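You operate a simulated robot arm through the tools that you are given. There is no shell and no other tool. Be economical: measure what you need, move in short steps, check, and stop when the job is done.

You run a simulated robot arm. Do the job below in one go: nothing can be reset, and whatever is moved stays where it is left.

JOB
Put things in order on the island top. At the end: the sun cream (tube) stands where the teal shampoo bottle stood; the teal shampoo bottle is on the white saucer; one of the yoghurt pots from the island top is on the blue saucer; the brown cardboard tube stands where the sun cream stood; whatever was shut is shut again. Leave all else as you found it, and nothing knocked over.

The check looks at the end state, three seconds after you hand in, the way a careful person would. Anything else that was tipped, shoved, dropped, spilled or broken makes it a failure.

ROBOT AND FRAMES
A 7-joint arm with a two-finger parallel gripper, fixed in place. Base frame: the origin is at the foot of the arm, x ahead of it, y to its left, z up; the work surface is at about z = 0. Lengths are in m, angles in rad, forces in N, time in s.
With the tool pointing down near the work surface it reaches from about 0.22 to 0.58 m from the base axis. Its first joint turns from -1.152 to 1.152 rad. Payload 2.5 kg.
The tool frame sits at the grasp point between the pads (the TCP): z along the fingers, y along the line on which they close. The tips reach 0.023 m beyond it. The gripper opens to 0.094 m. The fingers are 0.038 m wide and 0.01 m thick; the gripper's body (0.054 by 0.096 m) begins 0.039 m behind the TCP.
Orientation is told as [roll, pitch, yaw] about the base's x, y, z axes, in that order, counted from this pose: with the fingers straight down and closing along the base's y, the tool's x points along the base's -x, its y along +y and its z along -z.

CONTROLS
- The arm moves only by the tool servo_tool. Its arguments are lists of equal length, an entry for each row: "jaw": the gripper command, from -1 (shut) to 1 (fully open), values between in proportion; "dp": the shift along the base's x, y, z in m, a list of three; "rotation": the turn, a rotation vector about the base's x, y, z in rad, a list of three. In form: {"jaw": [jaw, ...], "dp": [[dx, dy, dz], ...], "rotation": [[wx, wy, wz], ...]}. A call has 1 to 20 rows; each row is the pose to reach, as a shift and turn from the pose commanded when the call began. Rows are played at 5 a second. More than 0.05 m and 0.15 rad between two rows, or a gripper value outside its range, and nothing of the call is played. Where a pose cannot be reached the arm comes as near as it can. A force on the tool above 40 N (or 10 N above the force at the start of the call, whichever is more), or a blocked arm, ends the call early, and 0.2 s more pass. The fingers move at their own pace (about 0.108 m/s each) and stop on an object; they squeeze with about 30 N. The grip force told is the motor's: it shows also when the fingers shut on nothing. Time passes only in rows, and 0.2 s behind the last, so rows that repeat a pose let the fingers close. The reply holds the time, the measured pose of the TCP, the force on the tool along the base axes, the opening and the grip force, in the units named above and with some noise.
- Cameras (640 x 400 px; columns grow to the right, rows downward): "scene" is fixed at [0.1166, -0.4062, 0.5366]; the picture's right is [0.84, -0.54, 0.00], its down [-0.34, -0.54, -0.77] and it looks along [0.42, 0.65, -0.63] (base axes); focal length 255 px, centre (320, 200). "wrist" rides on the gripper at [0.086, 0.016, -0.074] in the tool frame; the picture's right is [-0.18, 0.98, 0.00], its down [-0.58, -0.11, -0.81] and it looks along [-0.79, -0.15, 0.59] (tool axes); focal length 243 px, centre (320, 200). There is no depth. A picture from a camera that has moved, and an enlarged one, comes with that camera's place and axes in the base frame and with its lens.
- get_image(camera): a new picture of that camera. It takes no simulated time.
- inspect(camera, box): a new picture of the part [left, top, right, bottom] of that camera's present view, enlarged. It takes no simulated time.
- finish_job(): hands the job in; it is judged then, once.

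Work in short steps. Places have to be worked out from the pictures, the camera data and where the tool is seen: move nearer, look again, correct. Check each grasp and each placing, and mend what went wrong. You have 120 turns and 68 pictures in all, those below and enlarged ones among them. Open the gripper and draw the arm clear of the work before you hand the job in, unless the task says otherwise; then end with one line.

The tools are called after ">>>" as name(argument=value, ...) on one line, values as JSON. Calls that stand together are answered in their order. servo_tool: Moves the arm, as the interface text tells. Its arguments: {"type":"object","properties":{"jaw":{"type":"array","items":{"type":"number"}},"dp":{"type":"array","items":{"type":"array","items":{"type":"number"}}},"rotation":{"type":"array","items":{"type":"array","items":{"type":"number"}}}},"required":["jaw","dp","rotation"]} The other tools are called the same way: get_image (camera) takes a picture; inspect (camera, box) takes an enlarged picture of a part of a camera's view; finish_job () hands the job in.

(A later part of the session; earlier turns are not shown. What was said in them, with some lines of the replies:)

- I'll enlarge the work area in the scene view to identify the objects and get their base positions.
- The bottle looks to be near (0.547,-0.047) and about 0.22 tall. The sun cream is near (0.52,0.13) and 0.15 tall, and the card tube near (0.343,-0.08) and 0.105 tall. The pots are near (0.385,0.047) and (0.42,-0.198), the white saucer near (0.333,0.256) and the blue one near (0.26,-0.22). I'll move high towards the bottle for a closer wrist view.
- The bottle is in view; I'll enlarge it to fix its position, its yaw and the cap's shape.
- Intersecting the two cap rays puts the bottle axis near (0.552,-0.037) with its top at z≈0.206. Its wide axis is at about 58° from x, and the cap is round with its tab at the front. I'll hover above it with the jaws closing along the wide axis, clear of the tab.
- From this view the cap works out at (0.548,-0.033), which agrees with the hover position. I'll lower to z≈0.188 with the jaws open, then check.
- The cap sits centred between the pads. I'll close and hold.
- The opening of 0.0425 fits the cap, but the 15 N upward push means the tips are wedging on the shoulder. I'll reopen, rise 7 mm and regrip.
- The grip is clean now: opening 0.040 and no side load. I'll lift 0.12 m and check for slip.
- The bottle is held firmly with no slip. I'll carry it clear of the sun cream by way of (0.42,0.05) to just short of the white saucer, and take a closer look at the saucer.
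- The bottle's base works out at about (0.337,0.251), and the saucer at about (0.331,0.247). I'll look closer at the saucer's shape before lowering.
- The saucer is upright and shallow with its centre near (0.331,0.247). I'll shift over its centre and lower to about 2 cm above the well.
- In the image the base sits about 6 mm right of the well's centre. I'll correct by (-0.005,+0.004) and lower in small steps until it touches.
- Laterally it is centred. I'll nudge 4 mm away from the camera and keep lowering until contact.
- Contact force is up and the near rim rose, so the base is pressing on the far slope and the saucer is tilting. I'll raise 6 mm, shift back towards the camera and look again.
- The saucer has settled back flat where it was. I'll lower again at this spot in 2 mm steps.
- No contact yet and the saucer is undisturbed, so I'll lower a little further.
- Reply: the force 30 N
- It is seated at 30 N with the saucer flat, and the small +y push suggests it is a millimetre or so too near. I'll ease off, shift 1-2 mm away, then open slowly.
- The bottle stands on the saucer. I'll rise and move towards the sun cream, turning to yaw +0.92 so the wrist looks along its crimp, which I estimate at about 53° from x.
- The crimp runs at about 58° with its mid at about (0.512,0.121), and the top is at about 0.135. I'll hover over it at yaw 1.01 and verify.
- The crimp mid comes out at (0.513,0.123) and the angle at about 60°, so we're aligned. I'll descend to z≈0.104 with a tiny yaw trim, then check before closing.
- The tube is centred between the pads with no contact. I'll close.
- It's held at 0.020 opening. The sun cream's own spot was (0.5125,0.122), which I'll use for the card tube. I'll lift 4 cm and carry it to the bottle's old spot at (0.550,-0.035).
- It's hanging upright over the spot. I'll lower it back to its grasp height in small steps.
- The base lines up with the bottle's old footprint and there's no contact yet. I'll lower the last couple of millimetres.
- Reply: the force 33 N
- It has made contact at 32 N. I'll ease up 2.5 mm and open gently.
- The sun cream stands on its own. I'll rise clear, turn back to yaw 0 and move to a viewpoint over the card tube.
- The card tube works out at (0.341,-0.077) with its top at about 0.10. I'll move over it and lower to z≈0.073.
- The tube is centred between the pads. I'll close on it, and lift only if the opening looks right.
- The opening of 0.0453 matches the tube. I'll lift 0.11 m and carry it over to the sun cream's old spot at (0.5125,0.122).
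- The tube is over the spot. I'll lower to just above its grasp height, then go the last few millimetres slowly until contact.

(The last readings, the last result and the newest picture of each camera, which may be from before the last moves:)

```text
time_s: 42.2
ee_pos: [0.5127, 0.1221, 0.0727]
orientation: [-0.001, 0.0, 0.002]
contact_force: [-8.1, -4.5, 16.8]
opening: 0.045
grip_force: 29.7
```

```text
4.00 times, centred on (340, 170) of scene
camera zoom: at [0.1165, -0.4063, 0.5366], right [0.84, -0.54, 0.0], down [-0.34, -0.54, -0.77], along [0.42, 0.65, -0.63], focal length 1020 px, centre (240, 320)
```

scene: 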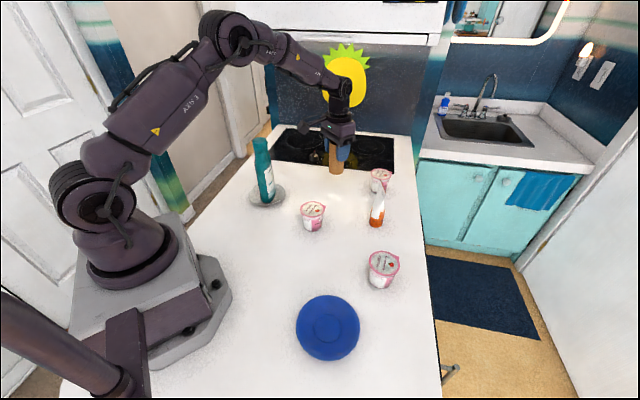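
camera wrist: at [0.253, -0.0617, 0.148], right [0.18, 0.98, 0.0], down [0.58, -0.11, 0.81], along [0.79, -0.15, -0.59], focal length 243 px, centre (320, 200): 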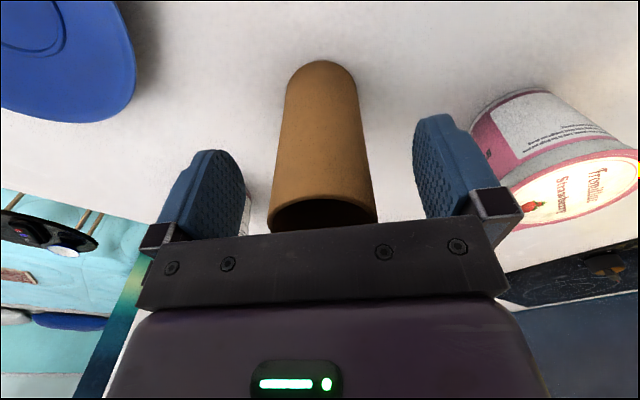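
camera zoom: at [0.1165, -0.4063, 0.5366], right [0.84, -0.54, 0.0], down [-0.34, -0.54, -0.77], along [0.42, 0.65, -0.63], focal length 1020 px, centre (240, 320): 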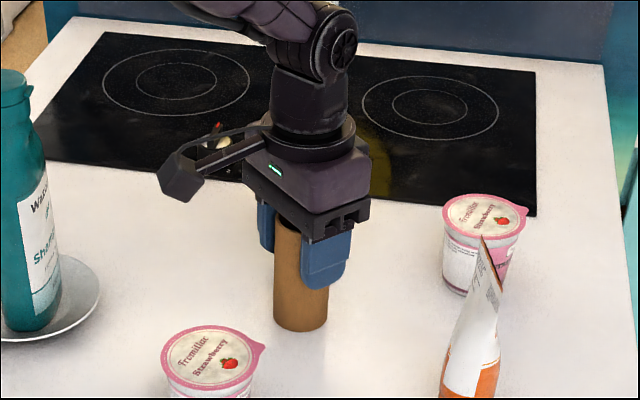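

Contact is made, and the base matches the sun cream's old footprint (front edge near (300,331) in the same crop). I'll ease, open slowly and rise clear.

>>> servo_tool(jaw=[-1, -0.2, 0, 0.3, 1, 1, 1, 1, 1, 1], dp=[[0, 0, 0.001], [0, 0, 0.001], [0, 0, 0.001], [0, 0, 0.001], [0, 0, 0.001], [0, 0, 0.001], [0, 0, 0.03], [0, 0, 0.07], [0, 0, 0.11], [0, 0, 0.11]], rotation=[[0, 0, 0], [0, 0, 0], [0, 0, 0], [0, 0, 0], [0, 0, 0], [0, 0, 0], [0, 0, 0], [0, 0, 0], [0, 0, 0], [0, 0, 0]])

>>> get_image(camera="scene")

```text
time_s: 44.4
ee_pos: [0.5114, 0.1214, 0.1829]
orientation: [-0.001, -0.001, -0.001]
contact_force: [0.0, -0.3, 0.5]
opening: 0.094
grip_force: 0.0
```

```text
28 pictures are left
```

scene: 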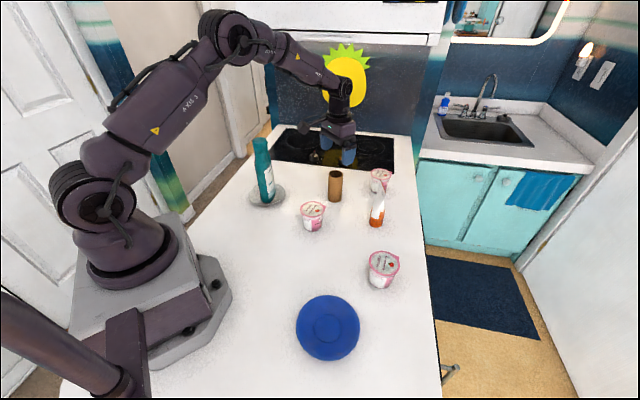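

The tube stands well. Next is the pot near (0.42,-0.198); I'll move high to a viewpoint beside it.

>>> servo_tool(jaw=[1, 1, 1, 1, 1, 1, 1, 1, 1, 1], dp=[[0, 0, 0.04], [-0.02, -0.03, 0.04], [-0.04, -0.07, 0.04], [-0.06, -0.11, 0.04], [-0.08, -0.15, 0.04], [-0.1, -0.19, 0.04], [-0.115, -0.23, 0.04], [-0.122, -0.27, 0.04], [-0.122, -0.314, 0.02], [-0.122, -0.314, 0.01]], rotation=[[0, 0, 0], [0, 0, 0], [0, 0, 0], [0, 0, 0], [0, 0, 0], [0, 0, 0], [0, 0, 0], [0, 0, 0], [0, 0, 0], [0, 0, 0]])

>>> get_image(camera="wrist")

>>> inspect(camera="scene", box=[270, 230, 430, 370])

```text
time_s: 46.6
ee_pos: [0.3906, -0.1932, 0.1921]
orientation: [-0.001, -0.002, 0.0]
contact_force: [-0.7, 0.5, 0.3]
opening: 0.0938
grip_force: 0.1
```

```text
27 pictures are left
camera wrist: at [0.3034, -0.1779, 0.2669], right [0.18, 0.98, 0.0], down [0.58, -0.11, 0.81], along [0.79, -0.15, -0.59], focal length 243 px, centre (320, 200)
```

wrist: 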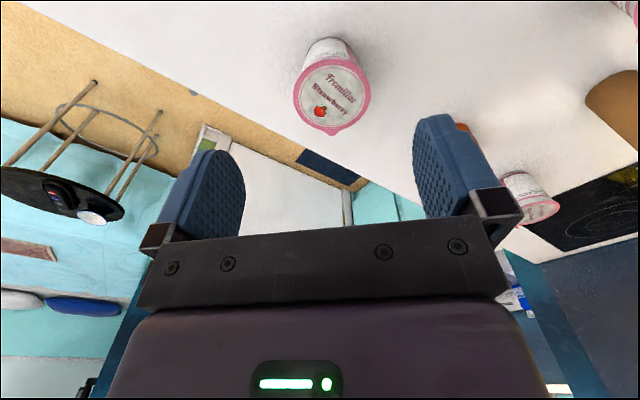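

```text
2.86 times, centred on (350, 300) of scene
camera zoom: at [0.1166, -0.4063, 0.5366], right [0.84, -0.54, 0.0], down [-0.34, -0.54, -0.77], along [0.42, 0.65, -0.63], focal length 728 px, centre (234, -86)
```

zoom: 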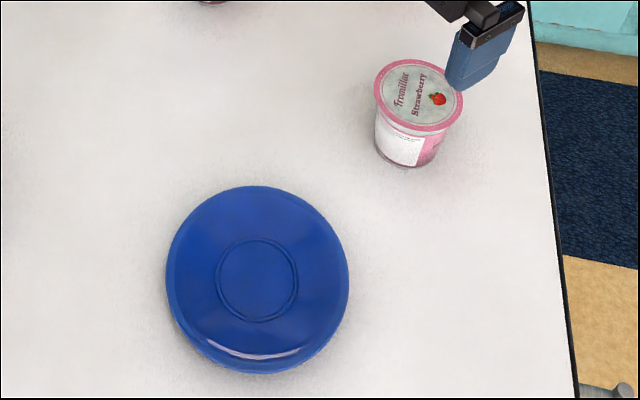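

The pot's lid centre is at about (0.424,-0.191) with its top at about 0.066. I'll look closely at the blue saucer to see its profile.

>>> inspect(camera="scene", box=[288, 288, 368, 368])

```text
5.00 times, centred on (328, 328) of scene
camera zoom: at [0.1166, -0.4063, 0.5366], right [0.84, -0.54, 0.0], down [-0.34, -0.54, -0.77], along [0.42, 0.65, -0.63], focal length 1274 px, centre (280, -440)
```

zoom: 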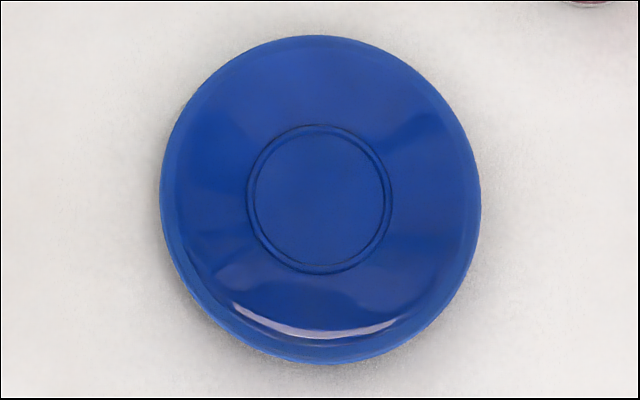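

I'll place the pot at the ring centre and judge height by contact. First I'll move over the pot and lower to z≈0.055, with the lid tab pointing along x, clear of the fingers.

>>> servo_tool(jaw=[1, 1, 1, 1, 1, 1], dp=[[0.033, 0.001, 0], [0.033, 0.001, -0.04], [0.033, 0.001, -0.08], [0.033, 0.001, -0.115], [0.033, 0.001, -0.137], [0.033, 0.001, -0.137]], rotation=[[0, 0, 0], [0, 0, 0], [0, 0, 0], [0, 0, 0], [0, 0, 0], [0, 0, 0]])

>>> get_image(camera="wrist")

```text
time_s: 48.0
ee_pos: [0.4235, -0.1901, 0.0533]
orientation: [0.0, 0.0, 0.0]
contact_force: [0.1, -0.8, 0.3]
opening: 0.0941
grip_force: 0.0
```

```text
24 pictures are left
camera wrist: at [0.3364, -0.1748, 0.1286], right [0.18, 0.98, 0.0], down [0.58, -0.11, 0.81], along [0.79, -0.15, -0.59], focal length 243 px, centre (320, 200)
```

wrist: 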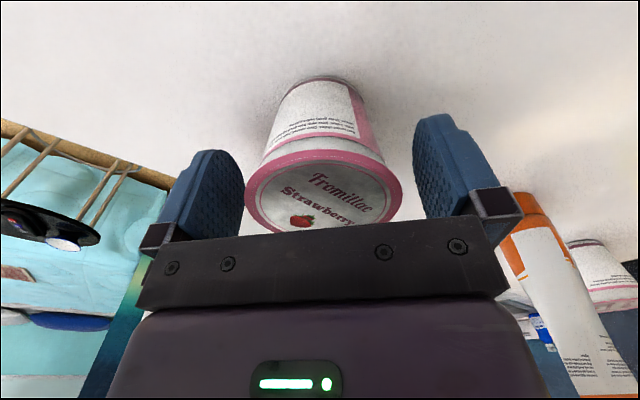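

The lid is nearly centred, about 2 mm to the left. I'll trim and close gently.

>>> servo_tool(jaw=[1, 0.6, 0.4, 0, -1, -1], dp=[[0, -0.002, 0], [0, -0.002, 0], [0, -0.002, 0], [0, -0.002, 0], [0, -0.002, 0], [0, -0.002, 0]], rotation=[[0, 0, 0], [0, 0, 0], [0, 0, 0], [0, 0, 0], [0, 0, 0], [0, 0, 0]])

```text
time_s: 49.4
ee_pos: [0.4235, -0.1928, 0.0536]
orientation: [0.002, 0.0, -0.001]
contact_force: [1.2, 0.0, 0.6]
opening: 0.0665
grip_force: 30.1
```

It's held at 0.0665 opening. I'll lift 6 cm and carry it to above the blue saucer.

>>> servo_tool(jaw=[-1, -1, -1, -1, -1, -1, -1, -1, -1], dp=[[0, 0, 0.015], [0, 0, 0.04], [0, 0, 0.06], [-0.03, -0.005, 0.06], [-0.065, -0.01, 0.06], [-0.1, -0.016, 0.06], [-0.135, -0.022, 0.06], [-0.1645, -0.0275, 0.06], [-0.1645, -0.0275, 0.06]], rotation=[[0, 0, 0], [0, 0, 0], [0, 0, 0], [0, 0, 0], [0, 0, 0], [0, 0, 0], [0, 0, 0], [0, 0, 0], [0, 0, 0]])

>>> inspect(camera="scene", box=[260, 230, 420, 390])

>>> get_image(camera="wrist")

```text
time_s: 51.4
ee_pos: [0.2585, -0.2199, 0.1144]
orientation: [0.001, 0.001, 0.003]
contact_force: [0.1, 0.0, -1.6]
opening: 0.0662
grip_force: 30.1
```

```text
2.50 times, centred on (340, 310) of scene
camera zoom: at [0.1166, -0.4063, 0.5366], right [0.84, -0.54, 0.0], down [-0.34, -0.54, -0.77], along [0.42, 0.65, -0.63], focal length 637 px, centre (270, -75)
```

zoom: 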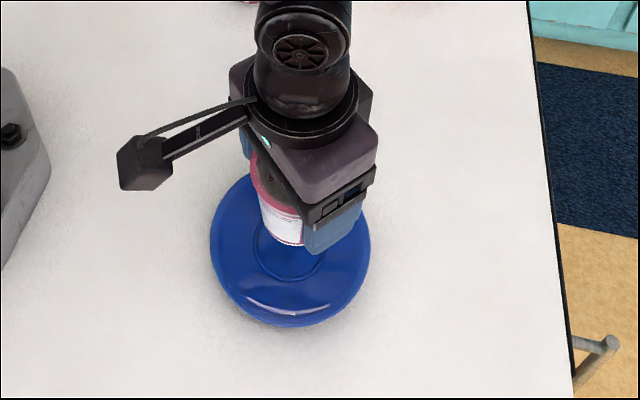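

```text
22 pictures are left
camera wrist: at [0.17, -0.2049, 0.1888], right [0.18, 0.98, 0.0], down [0.58, -0.11, 0.81], along [0.79, -0.15, -0.59], focal length 243 px, centre (320, 200)
```

wrist: 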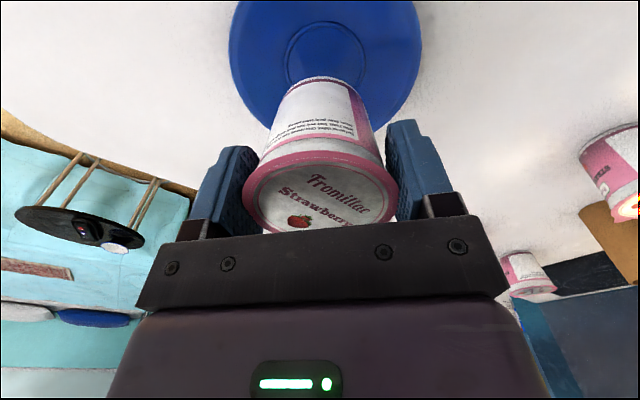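

Averaging both views puts the ring centre at about (0.255,-0.217). I'll shift by (-0.003,+0.003), lower 3 cm and look again.

>>> servo_tool(jaw=[-1, -1, -1, -1], dp=[[-0.003, 0.003, -0.01], [-0.003, 0.003, -0.02], [-0.003, 0.003, -0.03], [-0.003, 0.003, -0.03]], rotation=[[0, 0, 0], [0, 0, 0], [0, 0, 0], [0, 0, 0]])

>>> inspect(camera="scene", box=[288, 270, 378, 360])

>>> inspect(camera="wrist", box=[200, 0, 460, 180])

```text
time_s: 52.4
ee_pos: [0.2568, -0.2167, 0.0834]
orientation: [0.0, 0.001, 0.002]
contact_force: [1.2, 0.8, -1.4]
opening: 0.0665
grip_force: 30.4
```

```text
4.44 times, centred on (333, 315) of scene
camera zoom: at [0.1166, -0.4063, 0.5366], right [0.84, -0.54, 0.0], down [-0.34, -0.54, -0.77], along [0.42, 0.65, -0.63], focal length 1133 px, centre (262, -311)
```

zoom: 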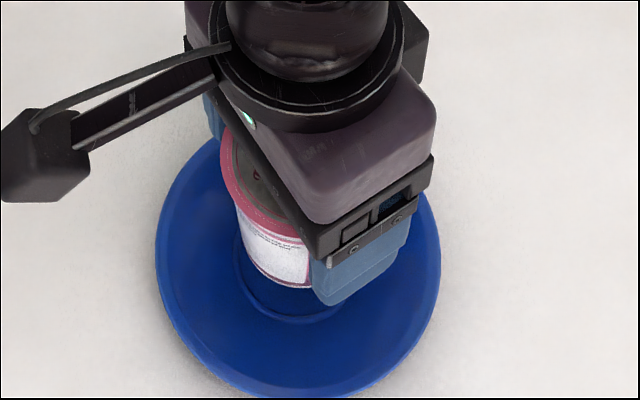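

```text
2.22 times, centred on (330, 90) of wrist
camera zoom: at [0.1682, -0.2021, 0.1586], right [0.18, 0.98, 0.0], down [0.58, -0.11, 0.81], along [0.79, -0.15, -0.59], focal length 539 px, centre (298, 444)
```

zoom: 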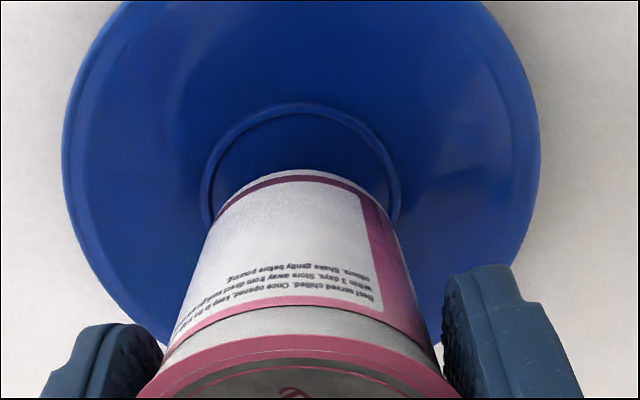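

The dish is upright, and the pot base and ring centre agree to about 1 mm. I'll lower in small steps until contact.

>>> servo_tool(jaw=[-1, -1, -1, -1, -1, -1, -1, -1], dp=[[0, 0, -0.006], [0, 0, -0.011], [0, 0, -0.015], [0, 0, -0.018], [0, 0, -0.02], [0, 0, -0.022], [0, 0, -0.024], [0, 0, -0.024]], rotation=[[0, 0, 0], [0, 0, 0], [0, 0, 0], [0, 0, 0], [0, 0, 0], [0, 0, 0], [0, 0, 0], [0, 0, 0]])

>>> inspect(camera="wrist", box=[200, 0, 460, 180])

```text
time_s: 54.2
ee_pos: [0.2545, -0.2171, 0.0609]
orientation: [0.0, 0.0, -0.001]
contact_force: [0.3, 0.9, -0.6]
opening: 0.0667
grip_force: 29.4
```

```text
2.22 times, centred on (330, 90) of wrist
camera zoom: at [0.1673, -0.2017, 0.135], right [0.18, 0.98, 0.0], down [0.58, -0.11, 0.81], along [0.79, -0.15, -0.59], focal length 539 px, centre (298, 444)
```

zoom: 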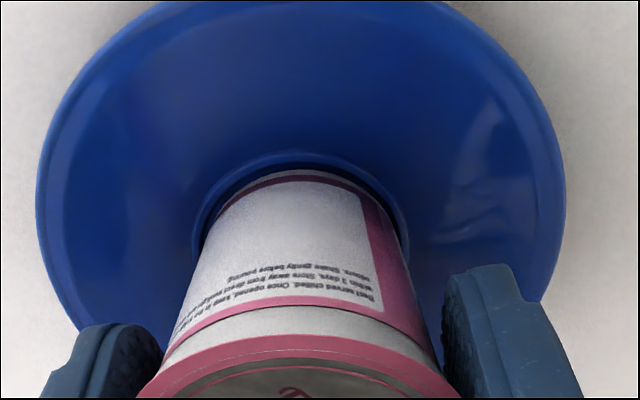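

It's almost seated inside the ring; I'll lower the last 1-3 mm.

>>> servo_tool(jaw=[-1, -1, -1, -1], dp=[[0, 0, -0.001], [0, 0, -0.002], [0, 0, -0.003], [0, 0, -0.003]], rotation=[[0, 0, 0], [0, 0, 0], [0, 0, 0], [0, 0, 0]])

```text
time_s: 55.2
ee_pos: [0.2564, -0.2177, 0.0578]
orientation: [-0.001, -0.001, 0.001]
contact_force: [-2.9, 5.7, 30.9]
opening: 0.0665
grip_force: 30.5
```

It has touched down at 31 N. I'll ease 1.5 mm, open slowly, then rise straight up and look.

>>> servo_tool(jaw=[-1, -1, 0.3, 0.5, 0.7, 1, 1, 1, 1, 1, 1], dp=[[0, 0, 0.001], [0, 0, 0.002], [0, 0, 0.002], [0, 0, 0.002], [0, 0, 0.002], [0, 0, 0.002], [0, 0, 0.002], [0, 0, 0.03], [0, 0, 0.07], [0, 0, 0.11], [0, 0, 0.15]], rotation=[[0, 0, 0], [0, 0, 0], [0, 0, 0], [0, 0, 0], [0, 0, 0], [0, 0, 0], [0, 0, 0], [0, 0, 0], [0, 0, 0], [0, 0, 0], [0, 0, 0]])

>>> get_image(camera="scene")

>>> get_image(camera="wrist")

```text
time_s: 57.6
ee_pos: [0.2538, -0.2196, 0.208]
orientation: [0.0, 0.001, -0.001]
contact_force: [0.5, 0.5, 0.5]
opening: 0.0938
grip_force: 0.1
```

```text
18 pictures are left
```

scene: 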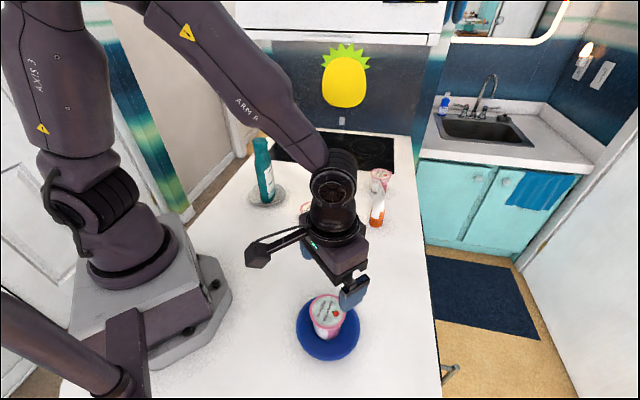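

```text
17 pictures are left
camera wrist: at [0.1666, -0.2049, 0.2824], right [0.18, 0.98, 0.0], down [0.58, -0.11, 0.81], along [0.79, -0.15, -0.59], focal length 243 px, centre (320, 200)
```

wrist: 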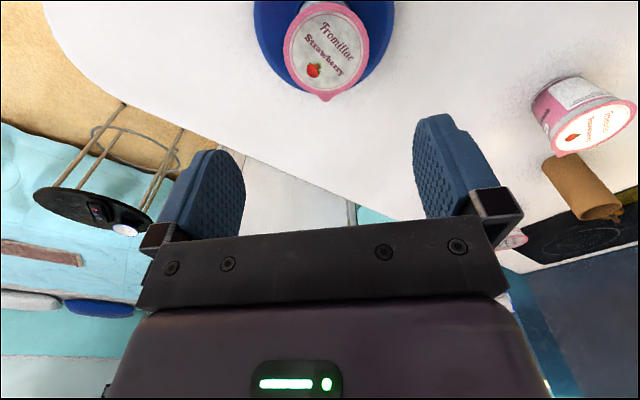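

The pot sits on the blue saucer. I'll raise the arm and draw it back to a clear place, then check everything.

>>> servo_tool(jaw=[1, 1, 1, 1, 1, 1, 1, 1, 1, 1], dp=[[0, 0, 0.04], [0, 0, 0.08], [0.01, 0.04, 0.1], [0.02, 0.08, 0.1], [0.03, 0.12, 0.1], [0.04, 0.16, 0.1], [0.04, 0.2, 0.1], [0.04, 0.24, 0.1], [0.04, 0.27, 0.1], [0.04, 0.27, 0.1]], rotation=[[0, 0, 0], [0, 0, 0], [0, 0, 0], [0, 0, 0], [0, 0, 0], [0, 0, 0], [0, 0, 0], [0, 0, 0], [0, 0, 0], [0, 0, 0]])

>>> inspect(camera="scene", box=[230, 120, 430, 245])

>>> inspect(camera="scene", box=[260, 240, 430, 380])

```text
time_s: 59.8
ee_pos: [0.2944, 0.0525, 0.3095]
orientation: [0.0, -0.001, 0.0]
contact_force: [0.5, -0.2, -0.4]
opening: 0.0939
grip_force: 0.0
```

```text
3.20 times, centred on (330, 182) of scene
camera zoom: at [0.1166, -0.4062, 0.5366], right [0.84, -0.54, 0.0], down [-0.34, -0.54, -0.77], along [0.42, 0.65, -0.63], focal length 816 px, centre (288, 256)
```

zoom: 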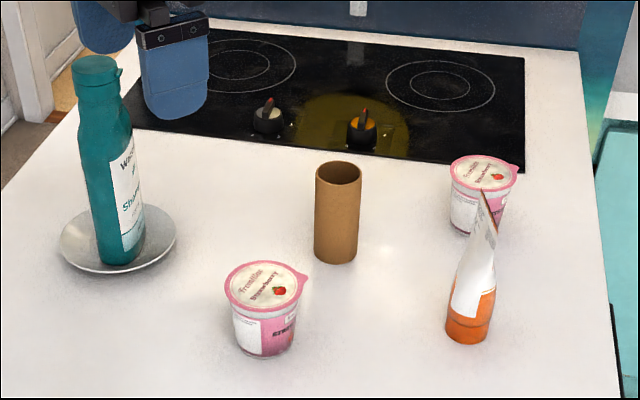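

```text
2.86 times, centred on (345, 310) of scene
camera zoom: at [0.1166, -0.4062, 0.5366], right [0.84, -0.54, 0.0], down [-0.34, -0.54, -0.77], along [0.42, 0.65, -0.63], focal length 728 px, centre (249, -114)
```

zoom: 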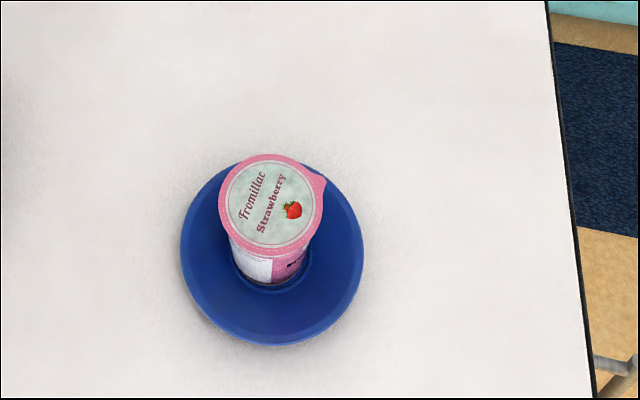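

Everything stands upright in its place and the arm is clear with the gripper open. I'm handing in.

>>> finish_job()

```text
The job is handed in.
```

The job is handed in. The teal shampoo bottle is on the white saucer, the sun cream stands where the bottle stood, and the card tube stands where the sun cream stood. A yoghurt pot is on the blue saucer, and nothing was knocked over. Nothing needed opening or shutting.
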